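You operate a simulated robot arm through the tools that you are given. There is no shell and no other tool. Be economical: measure what you need, move in short steps, check, and stop when the job is done.

The job below is to be done with a simulated robot arm. You get a single attempt, and the scene is never put back.

Task
Press the loose bale down to the mark on the bale card.
Fine: press tray in, press door shut and latched before you wind the crank; no deeper than the mark; leave the platen there and the straps loose.

It is judged by the outcome, as a careful person would: the job done as asked, and still so three seconds after it is handed in. It fails if anything else is knocked over, pushed out of place, dropped, spilled or broken.

Robot
A 7-joint arm with a two-finger parallel gripper, fixed in place. Base frame: the origin is at the foot of the arm, x ahead of it, y to its left, z up. Units: m, rad, N and s.
With the tool pointing down near the work surface it reaches from about 0.44 to 0.92 m from the base axis. Its first joint turns from -2.496 to 2.496 rad. Payload 3 kg.
Tool frame: the origin (TCP) lies between the finger pads and is the grasp point; the fingertips stand 0.03 m ahead of it; z points along the fingers, y is the line along which they close. Largest opening 0.094 m; finger width 0.028, thickness 0.01; the body of the gripper, 0.05 by 0.096 m, starts 0.055 m behind the TCP.
Orientation is that of the tool frame in the base frame, as [roll, pitch, yaw] about the fixed x, y, z axes, in that order (R = Rz(yaw) Ry(pitch) Rx(roll)). With the fingers straight down and closing along the base's y, the tool's x points along the base's -x, its y along +y and its z along -z.

Tools
- The arm moves only by the tool move_arm. Its argument "targets" is a list of rows, each a list of 3 entries, a list of its own where there are three numbers: the turn, a rotation vector about the tool's x, y, z in rad, then the shift along the tool's x, y, z in m, then the finger opening in m, from 0 to 0.094. In form: [[[rx, ry, rz], [tx, ty, tz], grip], ...]. A call has 1 to 10 rows; each row is the pose to reach, as a shift and turn from the pose commanded when the call began, along the tool's axes at that moment. Rows are played at 5 a second. More than 0.05 m and 0.15 rad between two rows, or a gripper value outside its range, and nothing of the call is played. Where a pose cannot be reached the arm comes as near as it can. A force on the tool above 90 N (or 10 N above the force at the start of the call, whichever is more), or a blocked arm, ends the call early, and 0.2 s more pass. Each finger travels about 0.072 m/s and halts on what it meets, pressing with about 22 N; the grip force reading is that of the motor and also rises with nothing between the fingers. The clock runs only during rows and for 0.2 s after the last one: add rows that repeat a pose to give the fingers time. It gives the time, the measured TCP pose, the force on the tool (base axes), the opening and the grip force at its end, in the units of the frame above (readings bear some noise), with the torque about the TCP (base axes, N m) and any sound that the robot's microphone picked up.
- Cameras (640 x 400 px; columns grow to the right, rows downward): "scene" is fixed at [0.2188, 0.5007, 1.5155]; the picture's right is [-0.74, -0.67, 0.00], its down [-0.37, 0.41, -0.83] and it looks along [0.56, -0.62, -0.56] (base axes); focal length 214 px, centre (320, 200). "wrist" rides on the gripper at [0.076, 0.014, -0.102] in the tool frame; the picture's right is [-0.18, 0.98, 0.00], its down [-0.75, -0.14, -0.64] and it looks along [-0.63, -0.12, 0.77] (tool axes); focal length 243 px, centre (320, 200). There is no depth. A picture from a camera that has moved, and an enlarged one, comes with that camera's place and axes in the base frame and with its lens.
- grab_frame(camera): a new picture of that camera. The clock stands still meanwhile.
- inspect(camera, box): a new picture of the part [left, top, right, bottom] of that camera's present view, enlarged. The clock stands still meanwhile.
- sign_off(): hands the job in; it is judged then, once.

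Go step by step. Nothing tells you positions but the pictures and the camera data: compare them with the known pose of the tool, close in by small moves and look again before you grip or let go. The budget is 120 turns and 76 pictures, counting those below and the enlarged ones. Unless the task says otherwise, let go and move clear before handing in, and close with one line.

The tools are called after "Request:" as name(argument=value, ...) on one line, values as JSON. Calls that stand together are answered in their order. move_arm: Moves the arm, as the interface text tells. Its arguments: {"type":"object","properties":{"targets":{"type":"array","items":{"type":"array"}}},"required":["targets"]} The other tools are called the same way: grab_frame (camera) takes a picture; inspect (camera, box) takes an enlarged picture of a part of a camera's view; sign_off () hands the job in.

At the start:

```text
t: 0.0
tcp_pos: [0.4477, 0.0469, 1.3513]
ee_rot: [-3.141, 0.002, 3.141]
ft_force: [0.1, 0.0, -1.0]
ft_torque: [0.0, -0.03, -0.01]
grip_width: 0.094
finger_force: 0.1
```

scene: 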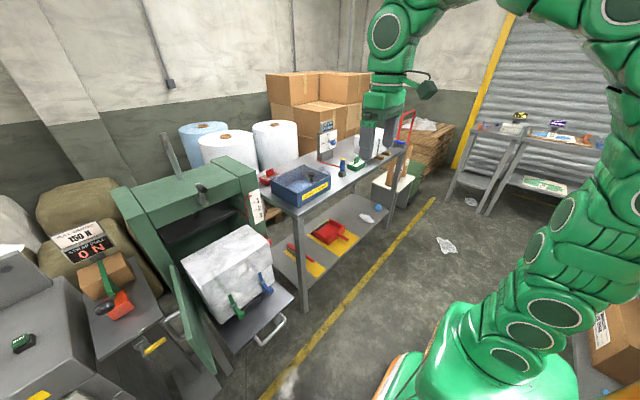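
wrist: 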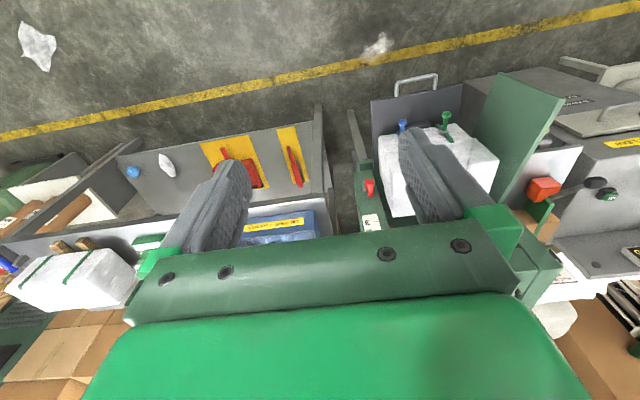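

I see a green baling press on the left of the scene picture, with a tray pulled out carrying a white bale, the door open, and a crank or handle on top. I'll enlarge the views first.

Request:
inspect(camera="scene", box=[100, 120, 300, 245])

Request:
inspect(camera="scene", box=[0, 210, 300, 400])

Request:
inspect(camera="wrist", box=[320, 60, 640, 260])

```text
3.20 times, centred on (200, 182) of scene
camera zoom: at [0.2188, 0.5007, 1.5155], right [-0.74, -0.67, 0.0], down [-0.37, 0.41, -0.83], along [0.56, -0.62, -0.56], focal length 686 px, centre (704, 256)
```

zoom: 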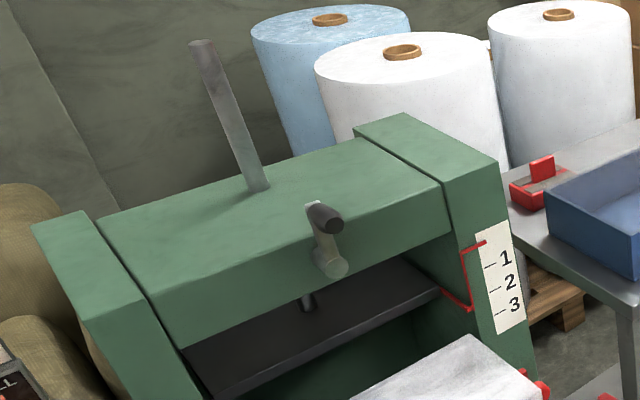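

```text
2.11 times, centred on (150, 305) of scene
camera zoom: at [0.2188, 0.5007, 1.5155], right [-0.74, -0.67, 0.0], down [-0.37, 0.41, -0.83], along [0.56, -0.62, -0.56], focal length 452 px, centre (678, -21)
```

zoom: 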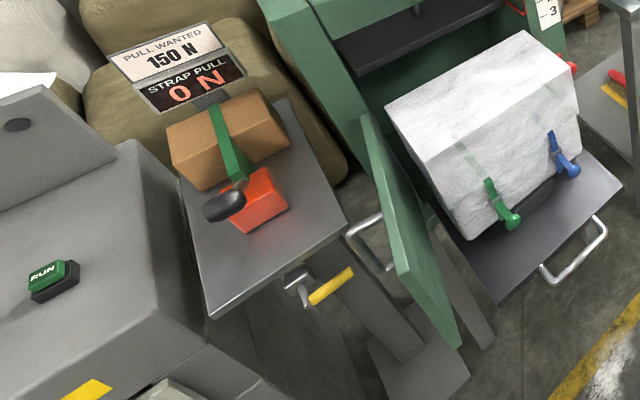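

```text
2.00 times, centred on (480, 160) of wrist
camera zoom: at [0.3709, 0.0605, 1.4544], right [0.18, 0.98, 0.0], down [0.75, -0.14, 0.64], along [0.63, -0.12, -0.77], focal length 485 px, centre (0, 280)
```

zoom: 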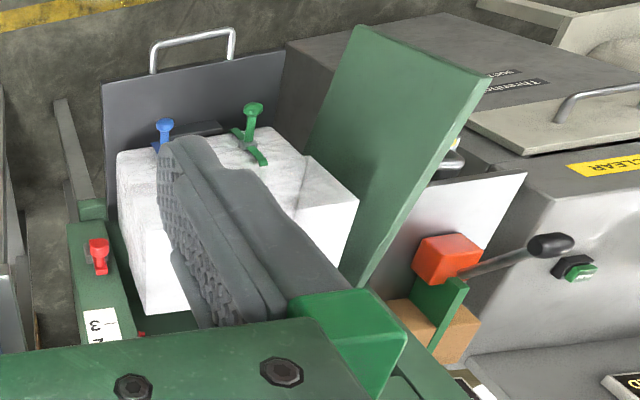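

The press faces the robot: the tray handle is near (0.62, 0.32, 0.61) and the scale with marks 1/2/3 is on the right post. Next I need the bale card itself and the latch.

Request:
inspect(camera="scene", box=[240, 150, 340, 212])

Request:
inspect(camera="scene", box=[300, 110, 400, 172])

Request:
inspect(camera="scene", box=[210, 180, 290, 230])

Request:
inspect(camera="wrist", box=[320, 140, 420, 240])

```text
6.40 times, centred on (290, 181) of scene
camera zoom: at [0.2188, 0.5007, 1.5155], right [-0.74, -0.67, 0.0], down [-0.37, 0.41, -0.83], along [0.56, -0.62, -0.56], focal length 1373 px, centre (512, 322)
```

zoom: 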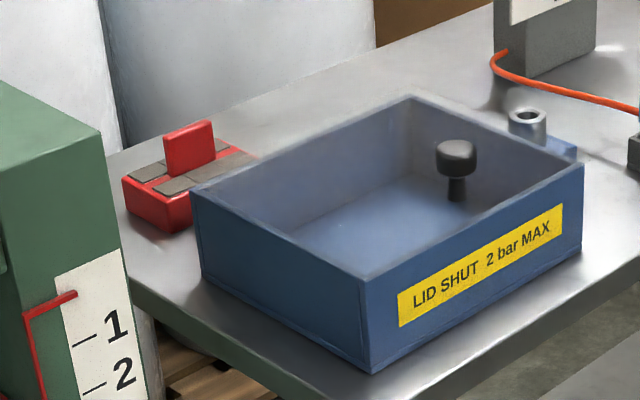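

```text
6.40 times, centred on (350, 141) of scene
camera zoom: at [0.2188, 0.5007, 1.5155], right [-0.74, -0.67, 0.0], down [-0.37, 0.41, -0.83], along [0.56, -0.62, -0.56], focal length 1373 px, centre (128, 578)
```

zoom: 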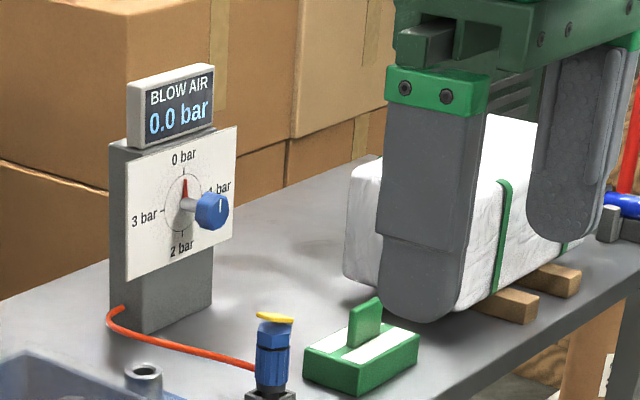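

```text
8.00 times, centred on (250, 205) of scene
camera zoom: at [0.2188, 0.5007, 1.5155], right [-0.74, -0.67, 0.0], down [-0.37, 0.41, -0.83], along [0.56, -0.62, -0.56], focal length 1716 px, centre (880, 160)
```

zoom: 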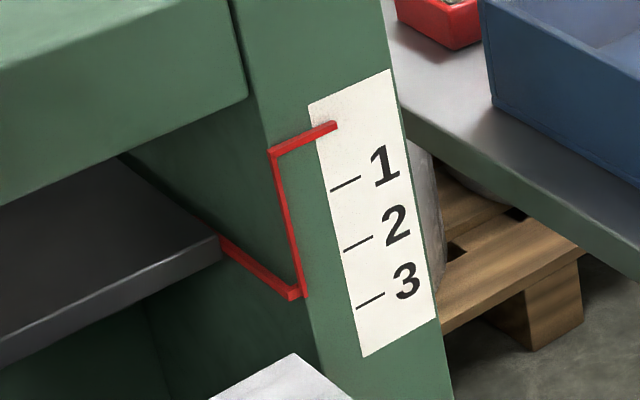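

```text
4.00 times, centred on (370, 190) of wrist
camera zoom: at [0.3709, 0.0605, 1.4544], right [0.18, 0.98, 0.0], down [0.75, -0.14, 0.64], along [0.63, -0.12, -0.77], focal length 970 px, centre (120, 240)
```

zoom: 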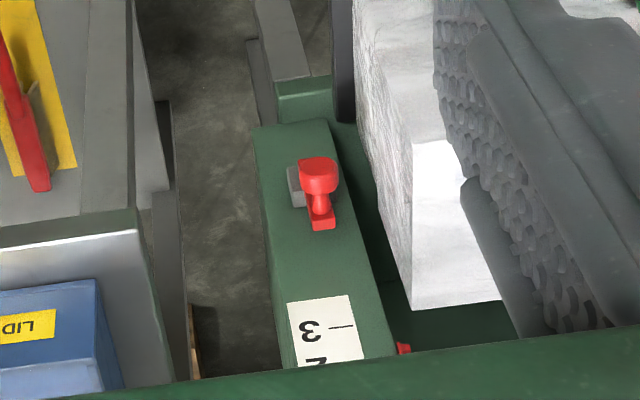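

The scale pointer sits above 1, so I need to find the bale card that says which mark to press to.

Request:
inspect(camera="scene", box=[560, 280, 640, 400])

Request:
inspect(camera="scene", box=[460, 100, 600, 200])

Request:
inspect(camera="scene", box=[270, 180, 410, 280])

Request:
inspect(camera="wrist", box=[520, 60, 640, 300])

```text
3.33 times, centred on (600, 340) of scene
camera zoom: at [0.2188, 0.5007, 1.5155], right [-0.74, -0.67, 0.0], down [-0.37, 0.41, -0.83], along [0.56, -0.62, -0.56], focal length 715 px, centre (-613, -267)
```

zoom: 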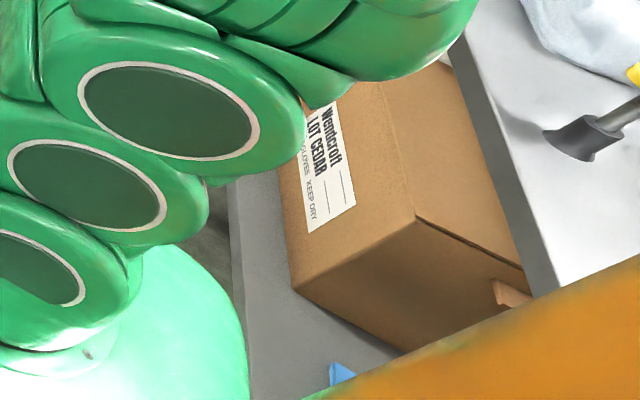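

```text
4.00 times, centred on (530, 150) of scene
camera zoom: at [0.2188, 0.5007, 1.5155], right [-0.74, -0.67, 0.0], down [-0.37, 0.41, -0.83], along [0.56, -0.62, -0.56], focal length 858 px, centre (-520, 400)
```

zoom: 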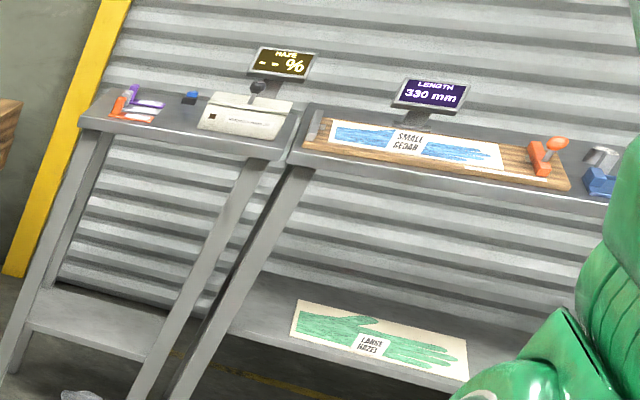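

```text
4.00 times, centred on (340, 230) of scene
camera zoom: at [0.2188, 0.5007, 1.5155], right [-0.74, -0.67, 0.0], down [-0.37, 0.41, -0.83], along [0.56, -0.62, -0.56], focal length 858 px, centre (240, 80)
```

zoom: 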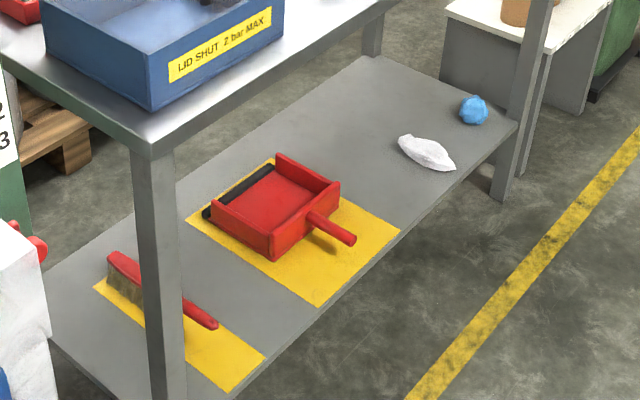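

```text
1.67 times, centred on (580, 180) of wrist
camera zoom: at [0.3709, 0.0605, 1.4544], right [0.18, 0.98, 0.0], down [0.75, -0.14, 0.64], along [0.63, -0.12, -0.77], focal length 404 px, centre (-113, 233)
```

zoom: 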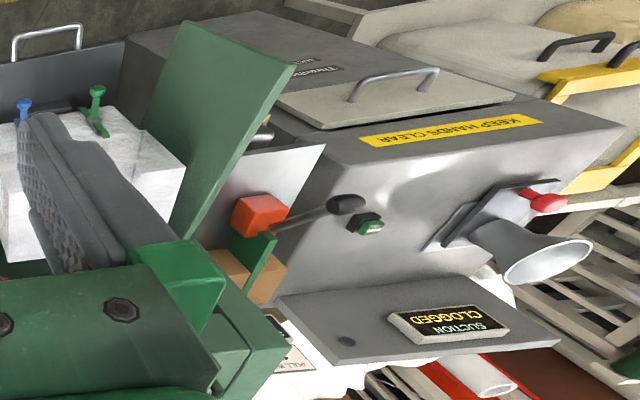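

No bale card yet. I'll check the rest of the present views before moving the camera.

Request:
inspect(camera="wrist", box=[0, 130, 200, 300])

Request:
inspect(camera="scene", box=[360, 100, 460, 210])

Request:
move_arm(targets=[[[0, 0, 0], [0.05, 0.0, 0.0], 0.094], [[0, 0, 0], [0.05, 0.05, 0.0], 0.0], [[0, 0, 0], [0.05, 0.1, 0.0], 0.0], [[0, 0, 0], [0.05, 0.15, 0.0], 0.0], [[0, 0, 0], [0.05, 0.2, 0.0], 0.0], [[0, 0, 0], [0.05, 0.2, 0.0], 0.0]])

Request:
grab_frame(camera="wrist")

```text
2.35 times, centred on (100, 215) of wrist
camera zoom: at [0.3709, 0.0605, 1.4544], right [0.18, 0.98, 0.0], down [0.75, -0.14, 0.64], along [0.63, -0.12, -0.77], focal length 571 px, centre (838, 165)
```

zoom: 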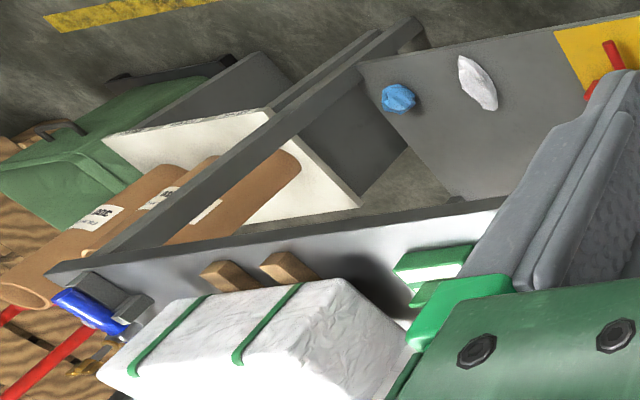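

```text
3.64 times, centred on (410, 155) of scene
camera zoom: at [0.2188, 0.5007, 1.5155], right [-0.74, -0.67, 0.0], down [-0.37, 0.41, -0.83], along [0.56, -0.62, -0.56], focal length 780 px, centre (-7, 364)
```

zoom: 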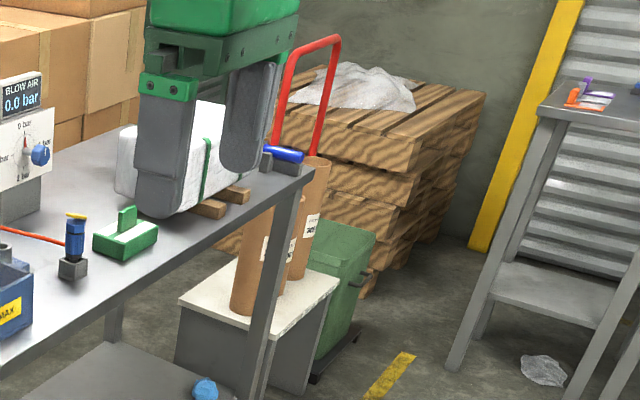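

```text
t: 1.4
tcp_pos: [0.4029, 0.2469, 1.3459]
ee_rot: [3.137, -0.015, 3.137]
ft_force: [1.0, -0.3, -0.8]
ft_torque: [0.0, 0.01, 0.0]
grip_width: 0.0
finger_force: 21.4
```

```text
60 pictures are left
camera wrist: at [0.3272, 0.2616, 1.4514], right [0.19, 0.98, 0.0], down [0.76, -0.15, 0.63], along [0.62, -0.12, -0.78], focal length 243 px, centre (320, 200)
```

wrist: 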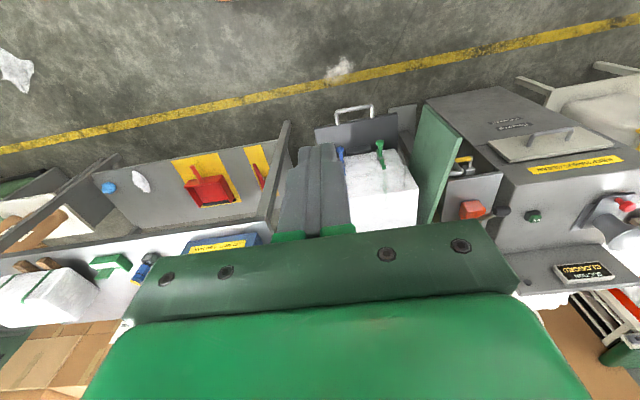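

The door hides its outer face, and the press front is hidden behind the gripper. I'll move further to +y to see the door's other side.

Request:
move_arm(targets=[[[0, 0, 0], [0.0, 0.05, 0.0], 0.0], [[0, 0, 0], [0.0, 0.1, 0.0], 0.0], [[0, 0, 0.1], [0.0, 0.15, 0.0], 0.0], [[0, 0, 0.2], [0.0, 0.2, 0.0], 0.0], [[0, 0, 0.3], [0.0, 0.25, 0.0], 0.0], [[0, 0, 0.4], [0.0, 0.3, 0.0], 0.0], [[0, 0, 0.5], [0.0, 0.35, 0.0], 0.0], [[0, 0, 0.6], [0.0, 0.38, 0.0], 0.0]])

Request:
grab_frame(camera="wrist")

```text
t: 3.2
tcp_pos: [0.3852, 0.5671, 1.2382]
ee_rot: [3.139, 0.0, 2.577]
ft_force: [-0.3, 0.2, -0.1]
ft_torque: [-0.02, 0.0, -0.04]
grip_width: 0.0001
finger_force: 22.1
out of reach, approached as far as the arm can: row 2, 3, 4, 5, 6, 7, 8
```

```text
59 pictures are left
camera wrist: at [0.3292, 0.6184, 1.3414], right [0.68, 0.73, 0.0], down [0.56, -0.52, 0.64], along [0.47, -0.44, -0.77], focal length 243 px, centre (320, 200)
```

wrist: 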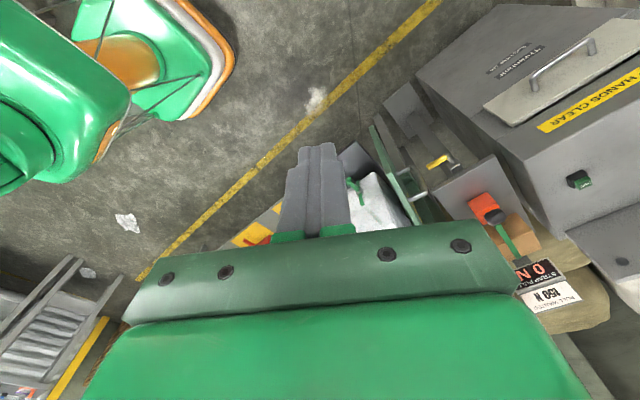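

The door's outer face has a handle. I'll enlarge it.

Request:
inspect(camera="wrist", box=[330, 110, 450, 240])

```text
3.08 times, centred on (390, 175) of wrist
camera zoom: at [0.3292, 0.6184, 1.3414], right [0.68, 0.73, 0.0], down [0.56, -0.52, 0.64], along [0.47, -0.44, -0.77], focal length 746 px, centre (105, 277)
```

zoom: 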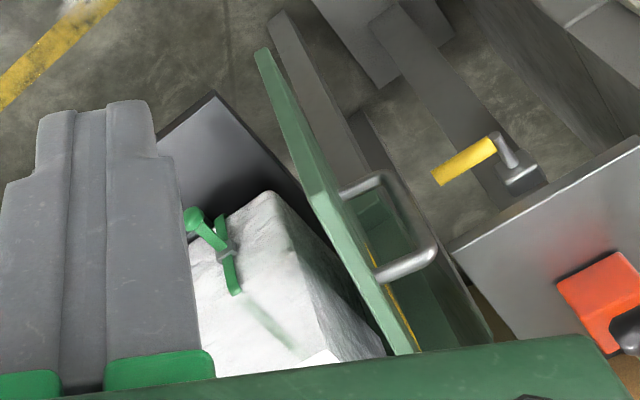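

The card still isn't in sight. I'll look at the bale and press front from above and ahead, keeping the fingers out of the line of sight.

Request:
move_arm(targets=[[[0, 0, -0.12], [-0.04, -0.02, 0.0], 0.0], [[0, 0, -0.24], [-0.08, -0.04, 0.0], 0.0], [[0, 0, -0.36], [-0.12, -0.06, 0.0], 0.0], [[0, 0, -0.48], [-0.16, -0.08, 0.0], 0.0], [[0, 0, -0.58], [-0.2, -0.1, 0.0], 0.0], [[0, 0, -0.58], [-0.24, -0.12, 0.0], 0.0], [[0, 0, -0.58], [-0.24, -0.12, 0.0], 0.0]])

Request:
grab_frame(camera="wrist")

Request:
inspect(camera="scene", box=[160, 200, 300, 340])

```text
t: 4.8
tcp_pos: [0.5178, 0.3282, 1.2406]
ee_rot: [3.141, -0.001, 3.123]
ft_force: [-0.1, 0.2, 0.1]
ft_torque: [-0.03, -0.03, -0.03]
grip_width: 0.0
finger_force: 21.4
```

```text
57 pictures are left
camera wrist: at [0.4418, 0.3435, 1.3424], right [0.2, 0.98, 0.0], down [0.75, -0.16, 0.64], along [0.63, -0.13, -0.77], focal length 243 px, centre (320, 200)
```

wrist: 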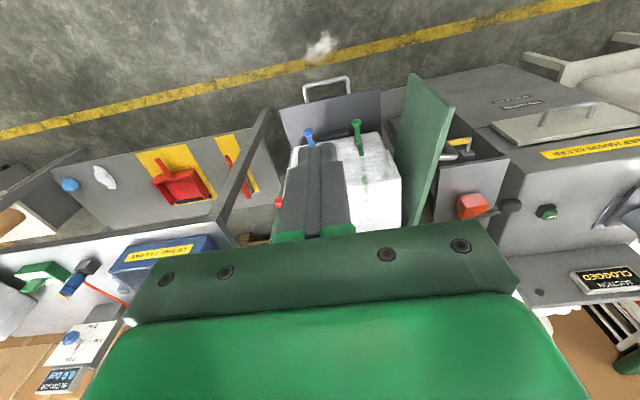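

```text
2.86 times, centred on (230, 270) of scene
camera zoom: at [0.2188, 0.5007, 1.5155], right [-0.74, -0.67, 0.0], down [-0.37, 0.41, -0.83], along [0.56, -0.62, -0.56], focal length 613 px, centre (577, 0)
```

zoom: 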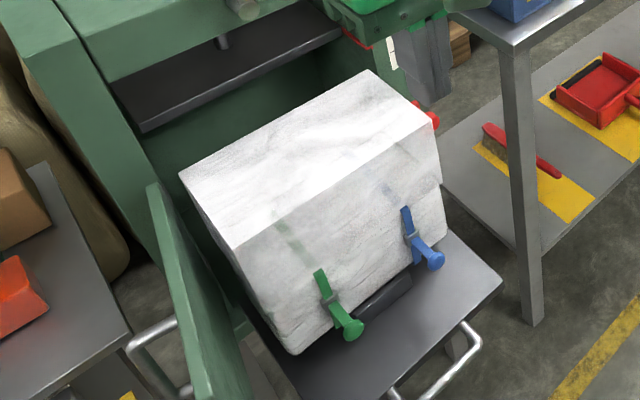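

There's a dark piece on the tray in front of the bale. I'll enlarge that, then look from the -y side.

Request:
inspect(camera="wrist", box=[260, 60, 420, 240])

Request:
move_arm(targets=[[[0, 0, 0], [0.03, -0.04, 0.0], 0.0], [[0, 0, 0], [0.06, -0.08, 0.0], 0.0], [[0, 0, 0], [0.06, -0.13, 0.0], 0.0], [[0, 0, 0], [0.06, -0.18, 0.0], 0.0], [[0, 0, 0], [0.06, -0.23, 0.0], 0.0], [[0, 0, -0.1], [0.06, -0.28, 0.0], 0.0], [[0, 0, -0.2], [0.06, -0.33, 0.0], 0.0], [[0, 0, -0.3], [0.06, -0.38, 0.0], 0.0], [[0, 0, -0.4], [0.06, -0.43, 0.0], 0.0], [[0, 0, -0.5], [0.06, -0.48, 0.0], 0.0]])

Request:
grab_frame(camera="wrist")

```text
2.22 times, centred on (340, 150) of wrist
camera zoom: at [0.4418, 0.3435, 1.3424], right [0.2, 0.98, 0.0], down [0.75, -0.16, 0.64], along [0.63, -0.13, -0.77], focal length 539 px, centre (276, 311)
```

zoom: 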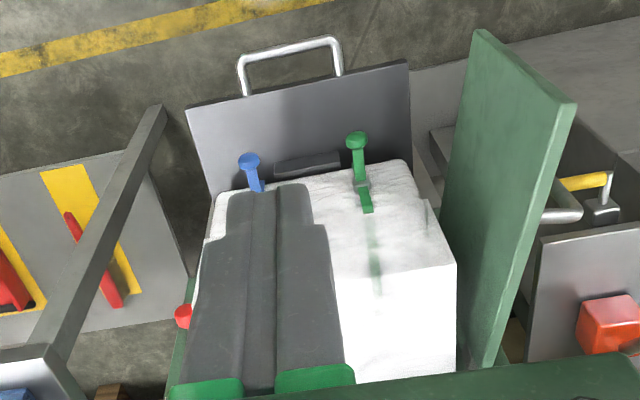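

```text
t: 7.0
tcp_pos: [0.4497, -0.1466, 1.2394]
ee_rot: [3.141, 0.005, -2.66]
ft_force: [-0.5, -0.2, 0.0]
ft_torque: [-0.01, 0.05, 0.03]
grip_width: 0.0
finger_force: 22.1
```

```text
54 pictures are left
camera wrist: at [0.3753, -0.1695, 1.3419], right [-0.29, 0.96, 0.0], down [0.73, 0.22, 0.64], along [0.61, 0.19, -0.77], focal length 243 px, centre (320, 200)
```

wrist: 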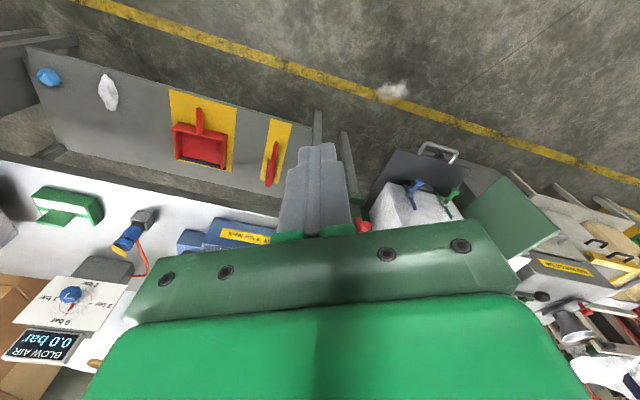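

I'll tilt the tool up to see the press front and its right side more level.

Request:
move_arm(targets=[[[0, -0.14, 0], [0.0, 0.0, 0.0], 0.0], [[0, -0.28, 0], [0.0, 0.0, 0.0], 0.0], [[0, -0.42, 0], [0.0, 0.0, 0.0], 0.0], [[0, -0.56, 0], [0.0, 0.0, 0.0], 0.0]])

Request:
grab_frame(camera="wrist")

Request:
grab_frame(camera="scene")

```text
t: 8.0
tcp_pos: [0.4491, -0.1463, 1.2391]
ee_rot: [3.139, 0.56, -2.662]
ft_force: [0.0, 0.4, -0.3]
ft_torque: [-0.03, 0.01, -0.01]
grip_width: 0.0
finger_force: 21.9
```

```text
53 pictures are left
camera wrist: at [0.337, -0.1894, 1.2855], right [-0.32, 0.94, 0.1], down [0.33, 0.01, 0.94], along [0.89, 0.33, -0.31], focal length 243 px, centre (320, 200)
```

wrist: 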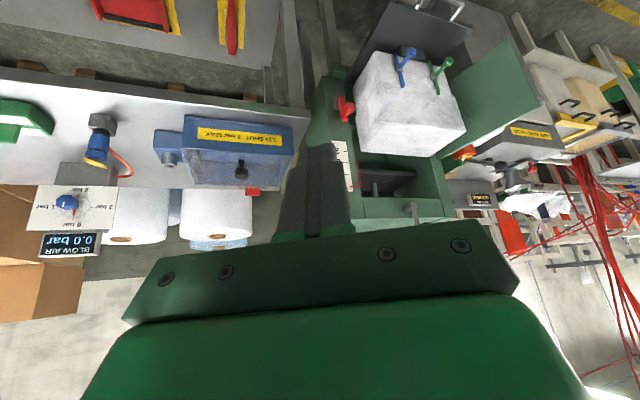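

```text
52 pictures are left
```

scene: 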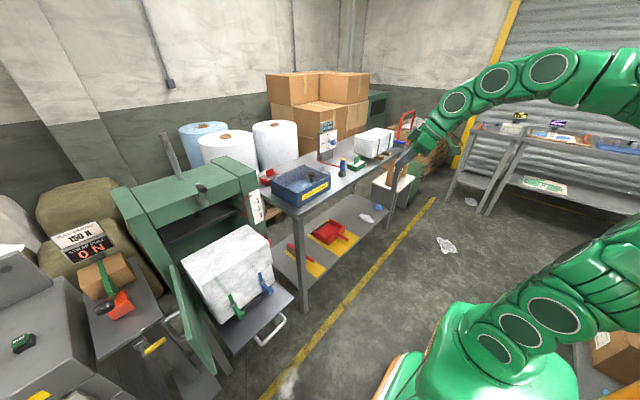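

Request:
inspect(camera="wrist", box=[300, 40, 640, 240])

Request:
inspect(camera="scene", box=[360, 90, 480, 170])

```text
1.88 times, centred on (470, 140) of wrist
camera zoom: at [0.337, -0.1894, 1.2855], right [-0.32, 0.94, 0.1], down [0.33, 0.01, 0.94], along [0.89, 0.33, -0.31], focal length 457 px, centre (38, 313)
```

zoom: 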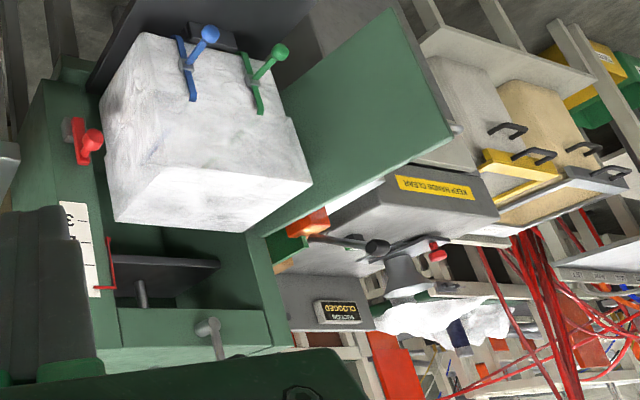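

```text
5.00 times, centred on (420, 130) of scene
camera zoom: at [0.2188, 0.5007, 1.5155], right [-0.74, -0.67, 0.0], down [-0.37, 0.41, -0.83], along [0.56, -0.62, -0.56], focal length 1072 px, centre (-180, 550)
```

zoom: 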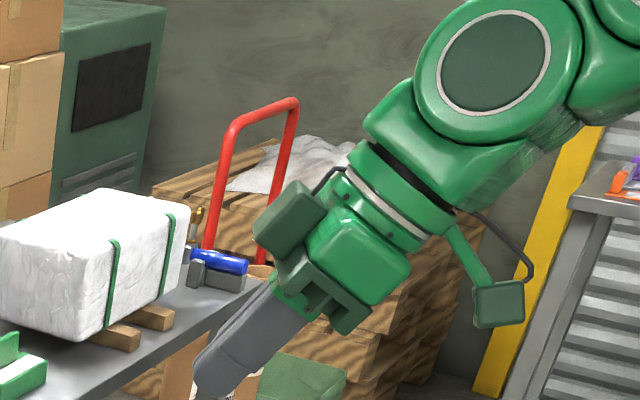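

The card isn't visible from here. It may be on the outside of the door, so I'll start with the tray and watch for it. First I'll level the tool and move to in front of the tray handle, near (0.62, 0.33, 0.63).

Request:
move_arm(targets=[[[0, 0.14, 0], [0.0, 0.0, 0.0], 0.0], [[0, 0.28, 0], [0.0, 0.0, 0.0], 0.0], [[0, 0.42, 0], [0.0, 0.0, 0.0], 0.0], [[0, 0.56, 0], [0.0, 0.0, 0.0], 0.0]])

Request:
move_arm(targets=[[[0, 0, 0.12], [-0.005, 0.04, 0.0], 0.0], [[0, 0, 0.24], [0.01, 0.08, 0.0], 0.0], [[0, 0, 0.36], [0.03, 0.12, 0.0], 0.0], [[0, 0, 0.48], [0.05, 0.16, 0.0], 0.0], [[0, 0, 0.48], [0.07, 0.2, 0.0], 0.0], [[0, 0, 0.48], [0.09, 0.24, 0.0], 0.0], [[0, 0, 0.48], [0.11, 0.28, 0.0], 0.0], [[0, 0, 0.48], [0.13, 0.32, 0.0], 0.0], [[0, 0, 0.48], [0.14, 0.36, 0.0], 0.0], [[0, 0, 0.48], [0.145, 0.39, 0.0], 0.0]])

```text
t: 9.0
tcp_pos: [0.4511, -0.1473, 1.2382]
ee_rot: [-3.141, 0.0, -2.662]
ft_force: [0.3, 0.0, -0.1]
ft_torque: [0.01, 0.01, 0.03]
grip_width: 0.0
finger_force: 22.1
```

```text
t: 11.1
tcp_pos: [0.1328, 0.1448, 1.2369]
ee_rot: [2.917, -0.19, -2.923]
ft_force: [0.3, -0.5, 0.9]
ft_torque: [0.0, 0.04, 0.0]
grip_width: 0.0001
finger_force: 22.1
stopped in row 10: the arm was blocked; the commanded pose is now the measured one
```

I had the tool's y direction wrong after the yaw, so the arm folded towards the base. Nothing was hit. I'll move straight out along +x again.

Request:
move_arm(targets=[[[0, 0, 0], [-0.041, -0.0073, -0.0097], 0.0], [[0, 0, 0], [-0.082, -0.0146, -0.0194], 0.0], [[0, 0, 0], [-0.123, -0.022, -0.029], 0.0], [[0, 0, 0], [-0.164, -0.029, -0.039], 0.0], [[0, 0, 0], [-0.205, -0.0365, -0.0485], 0.0], [[0, 0, 0], [-0.246, -0.044, -0.058], 0.0], [[0, 0, 0], [-0.287, -0.051, -0.068], 0.0], [[0, 0, 0], [-0.287, -0.051, -0.068], 0.0]])

Request:
grab_frame(camera="scene")

```text
t: 12.9
tcp_pos: [0.4305, 0.1443, 1.2442]
ee_rot: [2.916, -0.18, -2.924]
ft_force: [-0.3, 0.4, -0.1]
ft_torque: [-0.04, 0.03, 0.0]
grip_width: 0.0
finger_force: 22.4
```

```text
49 pictures are left
```

scene: 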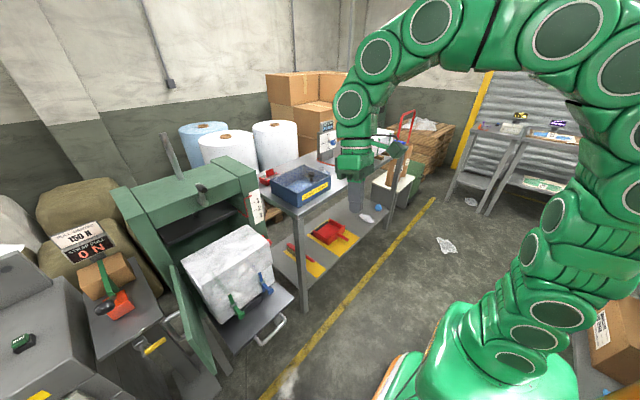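

Now I'll restore the straight-down orientation and go to about (0.53, 0.33, 1.24).

Request:
move_arm(targets=[[[0.067, -0.071, 0.065], [-0.03, 0.035, 0.002], 0.0], [[0.135, -0.142, 0.13], [-0.06, 0.07, 0.004], 0.0], [[0.2025, -0.213, 0.195], [-0.09, 0.104, 0.006], 0.0], [[0.2025, -0.213, 0.195], [-0.112, 0.13, 0.0075], 0.0], [[0.2025, -0.213, 0.195], [-0.134, 0.156, 0.009], 0.0], [[0.2025, -0.213, 0.195], [-0.134, 0.156, 0.009], 0.0]])

```text
t: 14.3
tcp_pos: [0.5323, 0.3219, 1.2401]
ee_rot: [3.14, 0.009, 3.141]
ft_force: [0.6, -0.4, -0.1]
ft_torque: [-0.02, 0.01, -0.03]
grip_width: 0.0001
finger_force: 21.7
```

Orientation is straight down. I'll lower in front of the tray handle, staying at x ≈ 0.53, and check on the way.

Request:
move_arm(targets=[[[0, 0, 0], [0, 0.0, 0.05], 0.0], [[0, 0, 0], [0, 0.0, 0.1], 0.0], [[0, 0, 0], [0, 0.0, 0.15], 0.0], [[0, 0, 0], [0.0, 0.0, 0.2], 0.0], [[0, 0, 0], [0.0, 0.0, 0.25], 0.0], [[0, 0, 0], [0.0, 0.0, 0.3], 0.0], [[0, 0, 0], [0.0, 0.0, 0.35], 0.0], [[0, 0, 0], [0.0, 0.0, 0.4], 0.0], [[0, 0, 0], [0.0, 0.0, 0.45], 0.0]])

Request:
grab_frame(camera="wrist")

Request:
inspect(camera="scene", box=[140, 200, 340, 400])

```text
t: 16.3
tcp_pos: [0.5353, 0.3246, 0.7919]
ee_rot: [3.14, 0.01, -3.141]
ft_force: [0.5, 0.3, 0.3]
ft_torque: [0.04, -0.01, 0.02]
grip_width: 0.0
finger_force: 21.7
```

```text
48 pictures are left
camera wrist: at [0.4583, 0.3385, 0.8947], right [0.19, 0.98, 0.0], down [0.75, -0.14, 0.65], along [0.64, -0.12, -0.76], focal length 243 px, centre (320, 200)
```

wrist: 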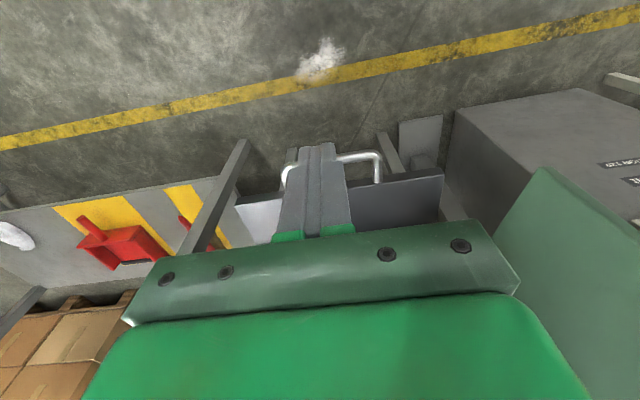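

```text
2.00 times, centred on (240, 300) of scene
camera zoom: at [0.2188, 0.5007, 1.5155], right [-0.74, -0.67, 0.0], down [-0.37, 0.41, -0.83], along [0.56, -0.62, -0.56], focal length 429 px, centre (480, 0)
```

zoom: 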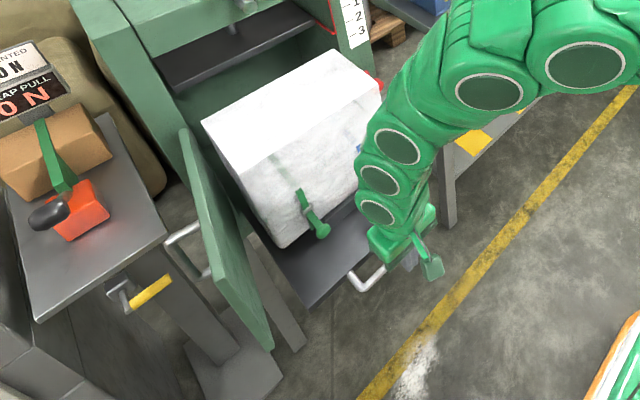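

The handle bar lies at x≈0.615, y 0.27–0.38, z≈0.655. I'll lower the closed fingers in front of it.

Request:
move_arm(targets=[[[0, 0, 0], [0, 0.0, 0.05], 0.0], [[0, 0, 0], [0, 0.0, 0.1], 0.0], [[0, 0, 0], [0, 0.0, 0.147], 0.0], [[0, 0, 0], [0, 0.0, 0.147], 0.0]])

Request:
inspect(camera="scene", box=[140, 200, 340, 400])

Request:
inspect(camera="wrist", box=[220, 100, 460, 250])

```text
t: 17.3
tcp_pos: [0.5356, 0.3311, 0.6453]
ee_rot: [3.14, 0.01, -3.142]
ft_force: [-0.3, -0.4, 0.1]
ft_torque: [0.0, 0.02, -0.01]
grip_width: 0.0002
finger_force: 21.8
```

```text
2.00 times, centred on (240, 300) of scene
camera zoom: at [0.2188, 0.5007, 1.5155], right [-0.74, -0.67, 0.0], down [-0.37, 0.41, -0.83], along [0.56, -0.62, -0.56], focal length 429 px, centre (480, 0)
```

zoom: 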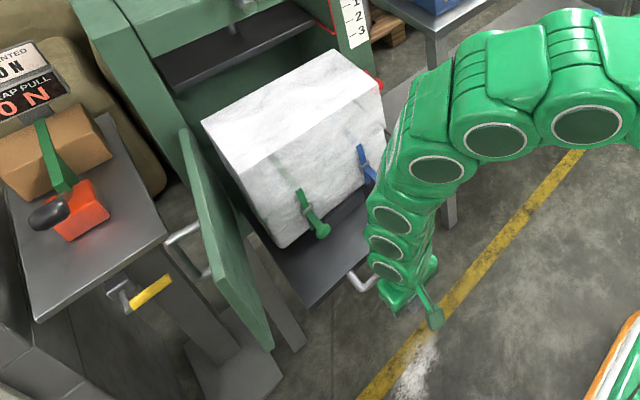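

```text
2.67 times, centred on (340, 175) of wrist
camera zoom: at [0.4583, 0.3451, 0.7477], right [0.18, 0.98, 0.0], down [0.75, -0.14, 0.65], along [0.64, -0.12, -0.76], focal length 647 px, centre (267, 267)
```

zoom: 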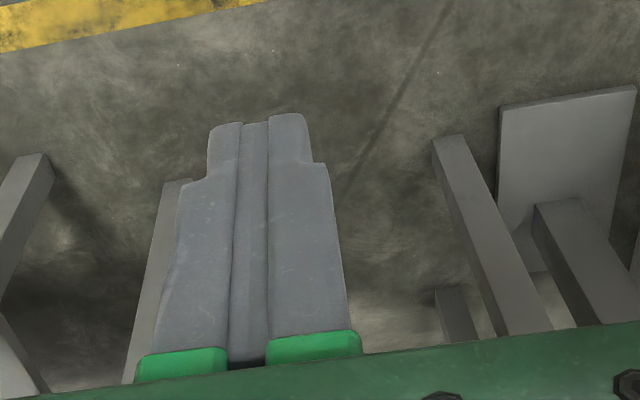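

Positioned in front of the bar. I'll advance in +x and watch the force.

Request:
move_arm(targets=[[[0, 0, 0], [-0.02, 0.0, 0], 0.0], [[0, 0, 0], [-0.04, 0.0, 0], 0.0], [[0, 0, 0], [-0.055, 0.0, 0], 0.0], [[0, 0, 0], [-0.07, 0.0, 0], 0.0], [[0, 0, 0], [-0.085, 0, 0], 0.0], [[0, 0, 0], [-0.1, 0, 0], 0.0]])

Request:
inspect(camera="scene", box=[140, 200, 340, 400])

```text
t: 18.7
tcp_pos: [0.6381, 0.3255, 0.6455]
ee_rot: [3.139, 0.009, 3.14]
ft_force: [0.3, 0.8, -0.5]
ft_torque: [-0.04, 0.02, 0.01]
grip_width: 0.0001
finger_force: 22.0
```

```text
2.00 times, centred on (240, 300) of scene
camera zoom: at [0.2188, 0.5007, 1.5155], right [-0.74, -0.67, 0.0], down [-0.37, 0.41, -0.83], along [0.56, -0.62, -0.56], focal length 429 px, centre (480, 0)
```

zoom: 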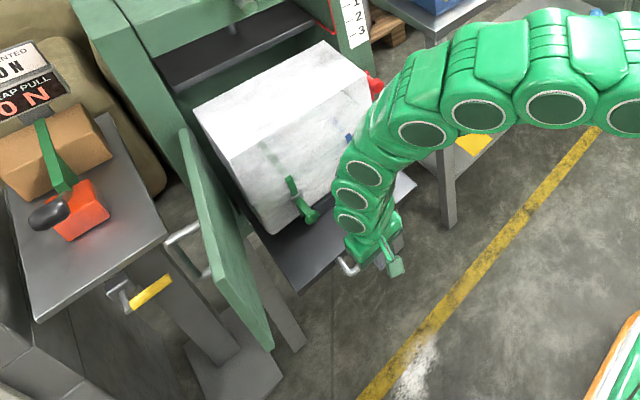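

The tray is moving in with the push, at low force. I'll continue.

Request:
move_arm(targets=[[[0, 0, 0], [-0.02, 0.0, 0], 0.0], [[0, 0, 0], [-0.04, 0.0, 0], 0.0], [[0, 0, 0], [-0.06, 0.0, 0], 0.0], [[0, 0, 0], [-0.08, 0.0, 0], 0.0], [[0, 0, 0], [-0.1, 0, 0], 0.0], [[0, 0, 0], [-0.12, 0, 0], 0.0], [[0, 0, 0], [-0.14, 0, 0], 0.0]])

Request:
inspect(camera="scene", box=[140, 200, 340, 400])

```text
t: 20.3
tcp_pos: [0.7768, 0.324, 0.6473]
ee_rot: [3.138, 0.012, 3.139]
ft_force: [0.6, 0.5, -0.2]
ft_torque: [-0.04, -0.02, 0.02]
grip_width: 0.0001
finger_force: 22.0
```

```text
2.00 times, centred on (240, 300) of scene
camera zoom: at [0.2188, 0.5007, 1.5155], right [-0.74, -0.67, 0.0], down [-0.37, 0.41, -0.83], along [0.56, -0.62, -0.56], focal length 429 px, centre (480, 0)
```

zoom: 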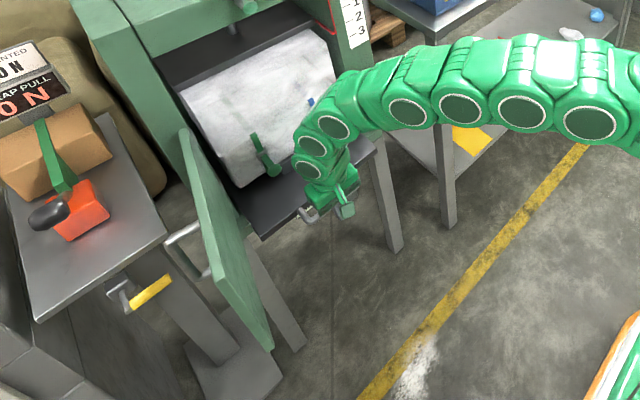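

Request:
move_arm(targets=[[[0, 0, 0], [-0.015, 0.0, 0], 0.0], [[0, 0, 0], [-0.03, 0.0, 0], 0.0], [[0, 0, 0], [-0.045, 0.0, 0], 0.0], [[0, 0, 0], [-0.06, 0.0, 0], 0.0]])

Request:
inspect(camera="scene", box=[140, 180, 300, 320])

```text
t: 21.3
tcp_pos: [0.8351, 0.3233, 0.6479]
ee_rot: [3.141, 0.008, 3.139]
ft_force: [0.0, -0.3, -0.1]
ft_torque: [0.02, -0.01, -0.03]
grip_width: 0.0
finger_force: 21.6
```

```text
2.86 times, centred on (220, 250) of scene
camera zoom: at [0.2188, 0.5007, 1.5155], right [-0.74, -0.67, 0.0], down [-0.37, 0.41, -0.83], along [0.56, -0.62, -0.56], focal length 613 px, centre (606, 57)
```

zoom: 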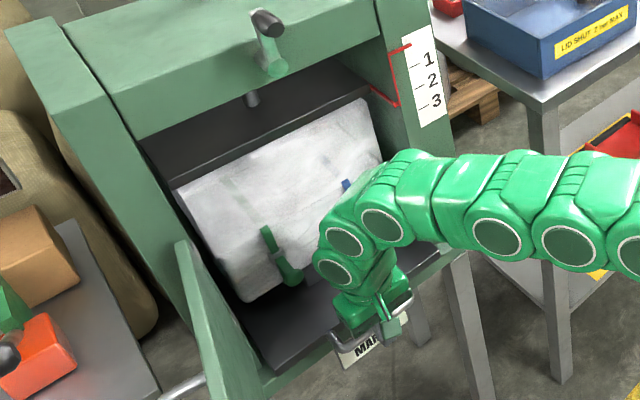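

A card reading "MAR…" shows below the tray handle. I'll keep pushing gently until the tray stops.

Request:
move_arm(targets=[[[0, 0, 0], [-0.01, 0.0, 0], 0.0], [[0, 0, 0], [-0.02, 0.0, 0], 0.0], [[0, 0, 0], [-0.03, 0.0, 0], 0.0], [[0, 0, 0], [-0.04, 0.0, 0], 0.0]])

Request:
inspect(camera="scene", box=[140, 180, 300, 320])

```text
t: 21.8
tcp_pos: [0.842, 0.3305, 0.641]
ee_rot: [3.139, -0.022, -3.136]
ft_force: [-15.2, -0.1, -0.1]
ft_torque: [0.16, 0.23, -0.02]
grip_width: 0.0001
finger_force: 22.1
stopped in row 2: the force on the tool passed its limit at 147 N (the readings are from after the stop); the commanded pose is now the measured one
```

```text
2.86 times, centred on (220, 250) of scene
camera zoom: at [0.2188, 0.5007, 1.5155], right [-0.74, -0.67, 0.0], down [-0.37, 0.41, -0.83], along [0.56, -0.62, -0.56], focal length 613 px, centre (606, 57)
```

zoom: 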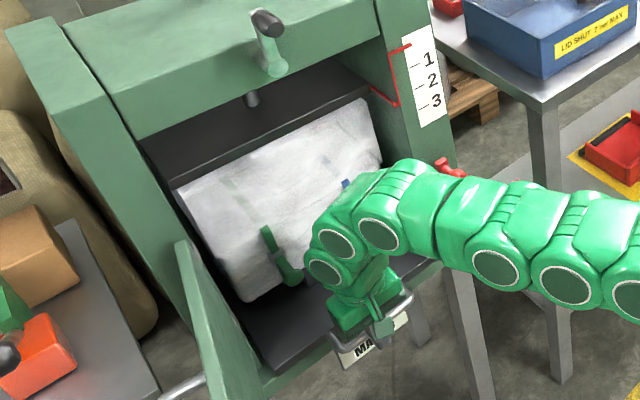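

The tray hit its end stop at x≈0.842. I'll back off and look.

Request:
move_arm(targets=[[[0, 0, 0], [0.04, 0.0, 0], 0.0], [[0, 0, 0], [0.08, 0.0, 0], 0.0], [[0, 0, 0], [0.13, 0.0, 0], 0.0], [[0, 0, 0], [0.18, 0, 0], 0.0], [[0, 0, 0], [0.23, 0, 0], 0.0], [[0, 0, 0], [0.27, -0.04, 0], 0.0], [[0, 0, 0], [0.3, -0.08, -0.02], 0.0], [[0, 0, 0], [0.3, -0.13, -0.04], 0.0], [[0, 0, 0], [0.3, -0.18, -0.06], 0.0]])

Request:
inspect(camera="scene", box=[140, 180, 300, 320])

Request:
inspect(camera="scene", box=[205, 260, 255, 310])

Request:
inspect(camera="scene", box=[150, 250, 250, 400])

```text
refused: row 6 steps farther than a row can; nothing moved
```

```text
2.86 times, centred on (220, 250) of scene
camera zoom: at [0.2188, 0.5007, 1.5155], right [-0.74, -0.67, 0.0], down [-0.37, 0.41, -0.83], along [0.56, -0.62, -0.56], focal length 613 px, centre (606, 57)
```

zoom: 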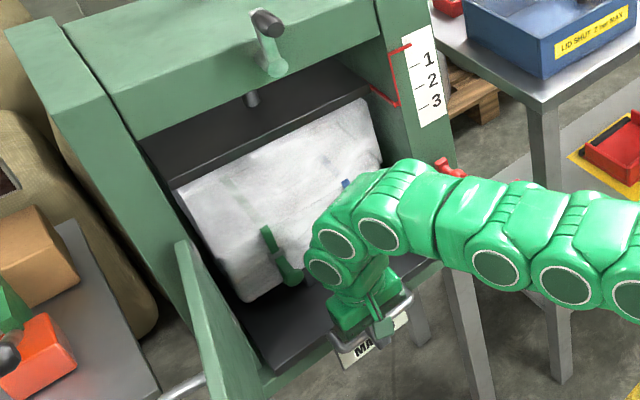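

```text
8.00 times, centred on (230, 285) of scene
camera zoom: at [0.2188, 0.5007, 1.5155], right [-0.74, -0.67, 0.0], down [-0.37, 0.41, -0.83], along [0.56, -0.62, -0.56], focal length 1716 px, centre (1040, -480)
```

zoom: 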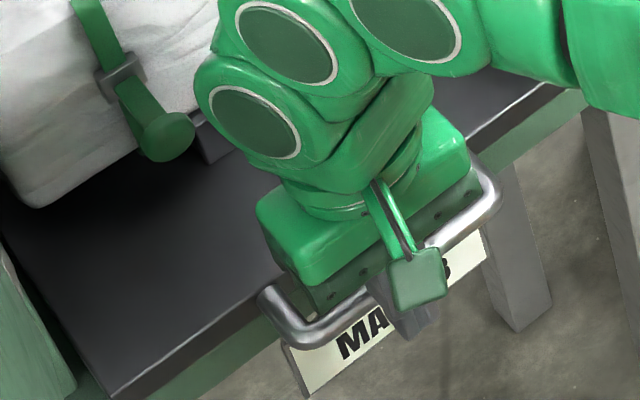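

```text
2.67 times, centred on (200, 325) of scene
camera zoom: at [0.2188, 0.5007, 1.5155], right [-0.74, -0.67, 0.0], down [-0.37, 0.41, -0.83], along [0.56, -0.62, -0.56], focal length 572 px, centre (640, -133)
```

zoom: 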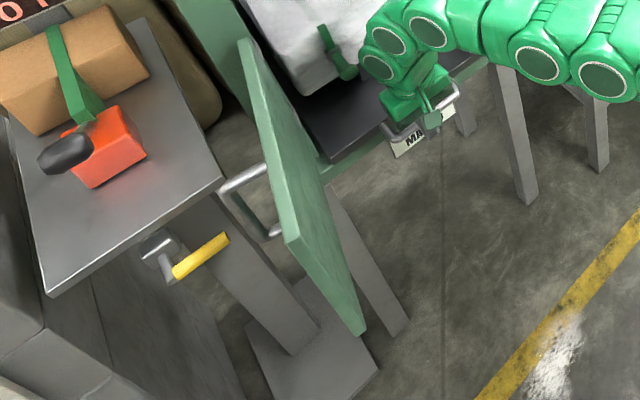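

The card reads "MARK …". I'll back away with smaller steps so it can be read.

Request:
move_arm(targets=[[[0, 0, 0], [0.045, 0.0, 0], 0.0], [[0, 0, 0], [0.09, 0.0, 0], 0.0], [[0, 0, 0], [0.135, 0.0, 0], 0.0], [[0, 0, 0], [0.18, 0, 0], 0.0], [[0, 0, 0], [0.225, 0, 0], 0.0], [[0, 0, 0], [0.255, -0.035, 0], 0.0], [[0, 0, 0], [0.275, -0.075, -0.01], 0.0], [[0, 0, 0], [0.275, -0.12, -0.02], 0.0], [[0, 0, 0], [0.275, -0.165, -0.03], 0.0]])

Request:
inspect(camera="scene", box=[140, 160, 300, 320])

```text
t: 22.2
tcp_pos: [0.8421, 0.3384, 0.643]
ee_rot: [3.113, 0.015, -3.139]
ft_force: [-10.4, 2.2, 3.5]
ft_torque: [0.03, 0.1, 0.01]
grip_width: 0.0002
finger_force: 22.0
stopped in row 1: the force on the tool passed its limit at 125 N (the readings are from after the stop); the commanded pose is now the measured one
```

```text
2.50 times, centred on (220, 240) of scene
camera zoom: at [0.2188, 0.5007, 1.5155], right [-0.74, -0.67, 0.0], down [-0.37, 0.41, -0.83], along [0.56, -0.62, -0.56], focal length 536 px, centre (570, 100)
```

zoom: 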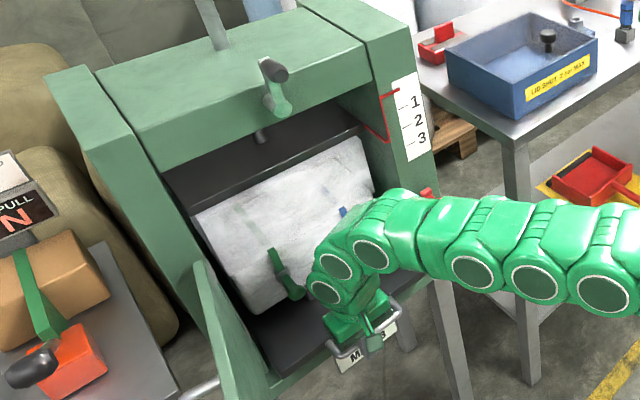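

The back-off stopped early on a force reading, with no motion. I'll try very small steps to see which way is free.

Request:
move_arm(targets=[[[0, 0, 0], [0.004, 0.0, 0], 0.0], [[0, 0, 0], [0.008, 0.0, 0], 0.0], [[0, 0, 0], [0.012, 0.0, 0], 0.0]])

```text
t: 23.0
tcp_pos: [0.8297, 0.337, 0.6437]
ee_rot: [3.113, 0.015, 3.14]
ft_force: [0.0, -0.4, 0.6]
ft_torque: [0.01, 0.01, -0.01]
grip_width: 0.0
finger_force: 21.7
```

Free again at zero force. I'll continue backing away.

Request:
move_arm(targets=[[[0, 0, 0], [0.03, 0.0, 0], 0.0], [[0, 0, 0], [0.07, 0.0, 0], 0.0], [[0, 0, 0], [0.115, 0.0, 0], 0.0], [[0, 0, 0], [0.16, 0, 0], 0.0], [[0, 0, 0], [0.205, 0, 0], 0.0], [[0, 0, 0], [0.24, -0.03, 0], 0.0], [[0, 0, 0], [0.26, -0.07, -0.01], 0.0], [[0, 0, 0], [0.26, -0.115, -0.02], 0.0], [[0, 0, 0], [0.26, -0.16, -0.03], 0.0]])

Request:
inspect(camera="scene", box=[140, 160, 300, 320])

```text
t: 25.0
tcp_pos: [0.5658, 0.1784, 0.6642]
ee_rot: [3.113, 0.014, 3.14]
ft_force: [0.3, 0.5, -0.1]
ft_torque: [0.03, -0.01, 0.0]
grip_width: 0.0
finger_force: 21.8
```

```text
2.50 times, centred on (220, 240) of scene
camera zoom: at [0.2188, 0.5007, 1.5155], right [-0.74, -0.67, 0.0], down [-0.37, 0.41, -0.83], along [0.56, -0.62, -0.56], focal length 536 px, centre (570, 100)
```

zoom: 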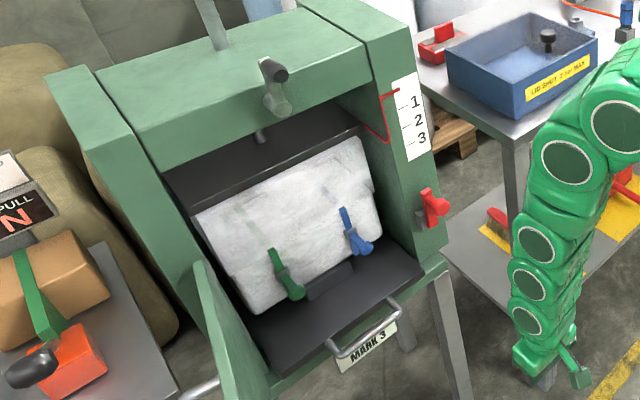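

The card says **MARK 3**, and the tray is fully in. The open door runs from a hinge near (0.90, 0.48) to a free edge near (0.63, 0.53), with z from 0.69 to 0.93. I'll rise, pass over it and come down on its outer (+y) side to push it shut.

Request:
move_arm(targets=[[[0.028, 0, 0], [0.0, 0.0, -0.05], 0.0], [[0.028, 0, 0], [0.0, 0.0, -0.1], 0.0], [[0.028, 0, 0], [0.0, 0.0, -0.15], 0.0], [[0.028, 0, 0], [0, 0, -0.2], 0.0], [[0.028, 0, 0], [0, 0, -0.25], 0.0], [[0.028, 0, 0], [0, 0.0, -0.3], 0.0], [[0.028, 0, 0], [0, 0.0, -0.35], 0.0], [[0.028, 0, 0], [0, 0.0, -0.38], 0.0]])

Request:
move_arm(targets=[[[0, 0, 0], [0.0, 0.05, 0], 0.0], [[0, 0, 0], [0.0, 0.1, 0], 0.0], [[0, 0, 0], [0.0, 0.15, 0], 0.0], [[0, 0, 0], [0, 0.2, 0], 0.0], [[0, 0, 0], [0, 0.25, 0], 0.0], [[0, 0, 0], [0, 0.3, 0], 0.0], [[0, 0, 0], [0, 0.35, 0], 0.0], [[0, 0, 0], [-0.02, 0.39, 0], 0.0], [[0, 0, 0], [-0.06, 0.41, 0], 0.0], [[0, 0, 0], [-0.1, 0.41, 0], 0.0]])

Request:
inspect(camera="scene", box=[80, 200, 260, 400])

```text
t: 26.8
tcp_pos: [0.5634, 0.1649, 1.0426]
ee_rot: [3.14, 0.016, 3.14]
ft_force: [0.3, -0.4, 0.1]
ft_torque: [0.02, -0.01, -0.01]
grip_width: 0.0
finger_force: 21.9
```

```text
t: 29.0
tcp_pos: [0.6385, 0.5776, 1.0442]
ee_rot: [3.141, 0.018, 3.14]
ft_force: [0.1, 0.2, -0.3]
ft_torque: [-0.04, -0.03, 0.01]
grip_width: 0.0
finger_force: 22.3
out of reach, approached as far as the arm can: row 10
```

```text
2.00 times, centred on (170, 300) of scene
camera zoom: at [0.2188, 0.5007, 1.5155], right [-0.74, -0.67, 0.0], down [-0.37, 0.41, -0.83], along [0.56, -0.62, -0.56], focal length 429 px, centre (620, 0)
```

zoom: 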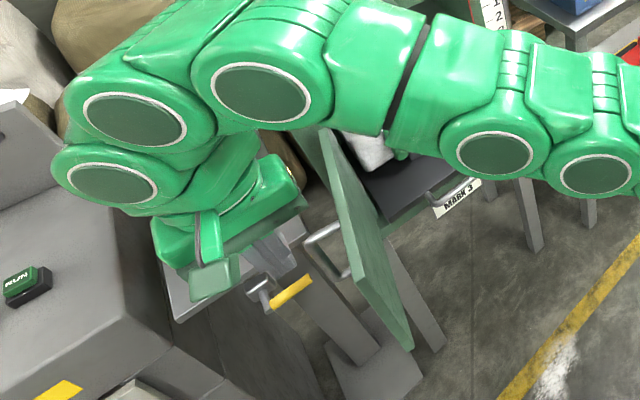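

The fingers are on the outer side of the door, above it. I'll lower by 0.14.

Request:
move_arm(targets=[[[0, 0, 0], [0.0, 0.0, 0.04], 0.0], [[0, 0, 0], [0.0, 0.0, 0.08], 0.0], [[0, 0, 0], [0.0, 0.0, 0.115], 0.0], [[0, 0, 0], [0, 0.0, 0.14], 0.0], [[0, 0, 0], [0, 0.0, 0.14], 0.0]])

Request:
grab_frame(camera="wrist")

```text
t: 30.2
tcp_pos: [0.6392, 0.5777, 0.9049]
ee_rot: [3.141, 0.015, 3.138]
ft_force: [0.2, 0.3, 0.0]
ft_torque: [0.01, 0.0, 0.02]
grip_width: 0.0001
finger_force: 22.5
```

```text
34 pictures are left
camera wrist: at [0.5614, 0.5921, 1.007], right [0.19, 0.98, 0.0], down [0.74, -0.14, 0.65], along [0.64, -0.12, -0.76], focal length 243 px, centre (320, 200)
```

wrist: 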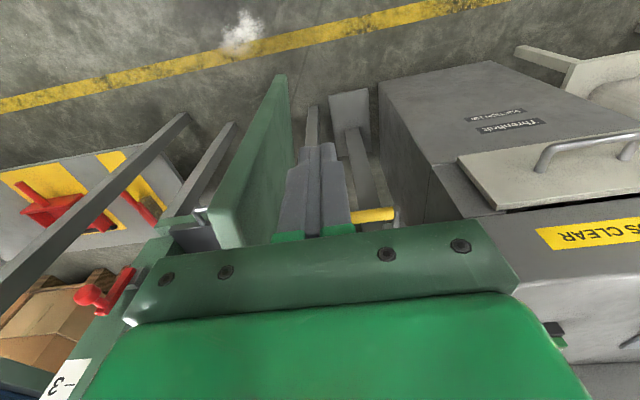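

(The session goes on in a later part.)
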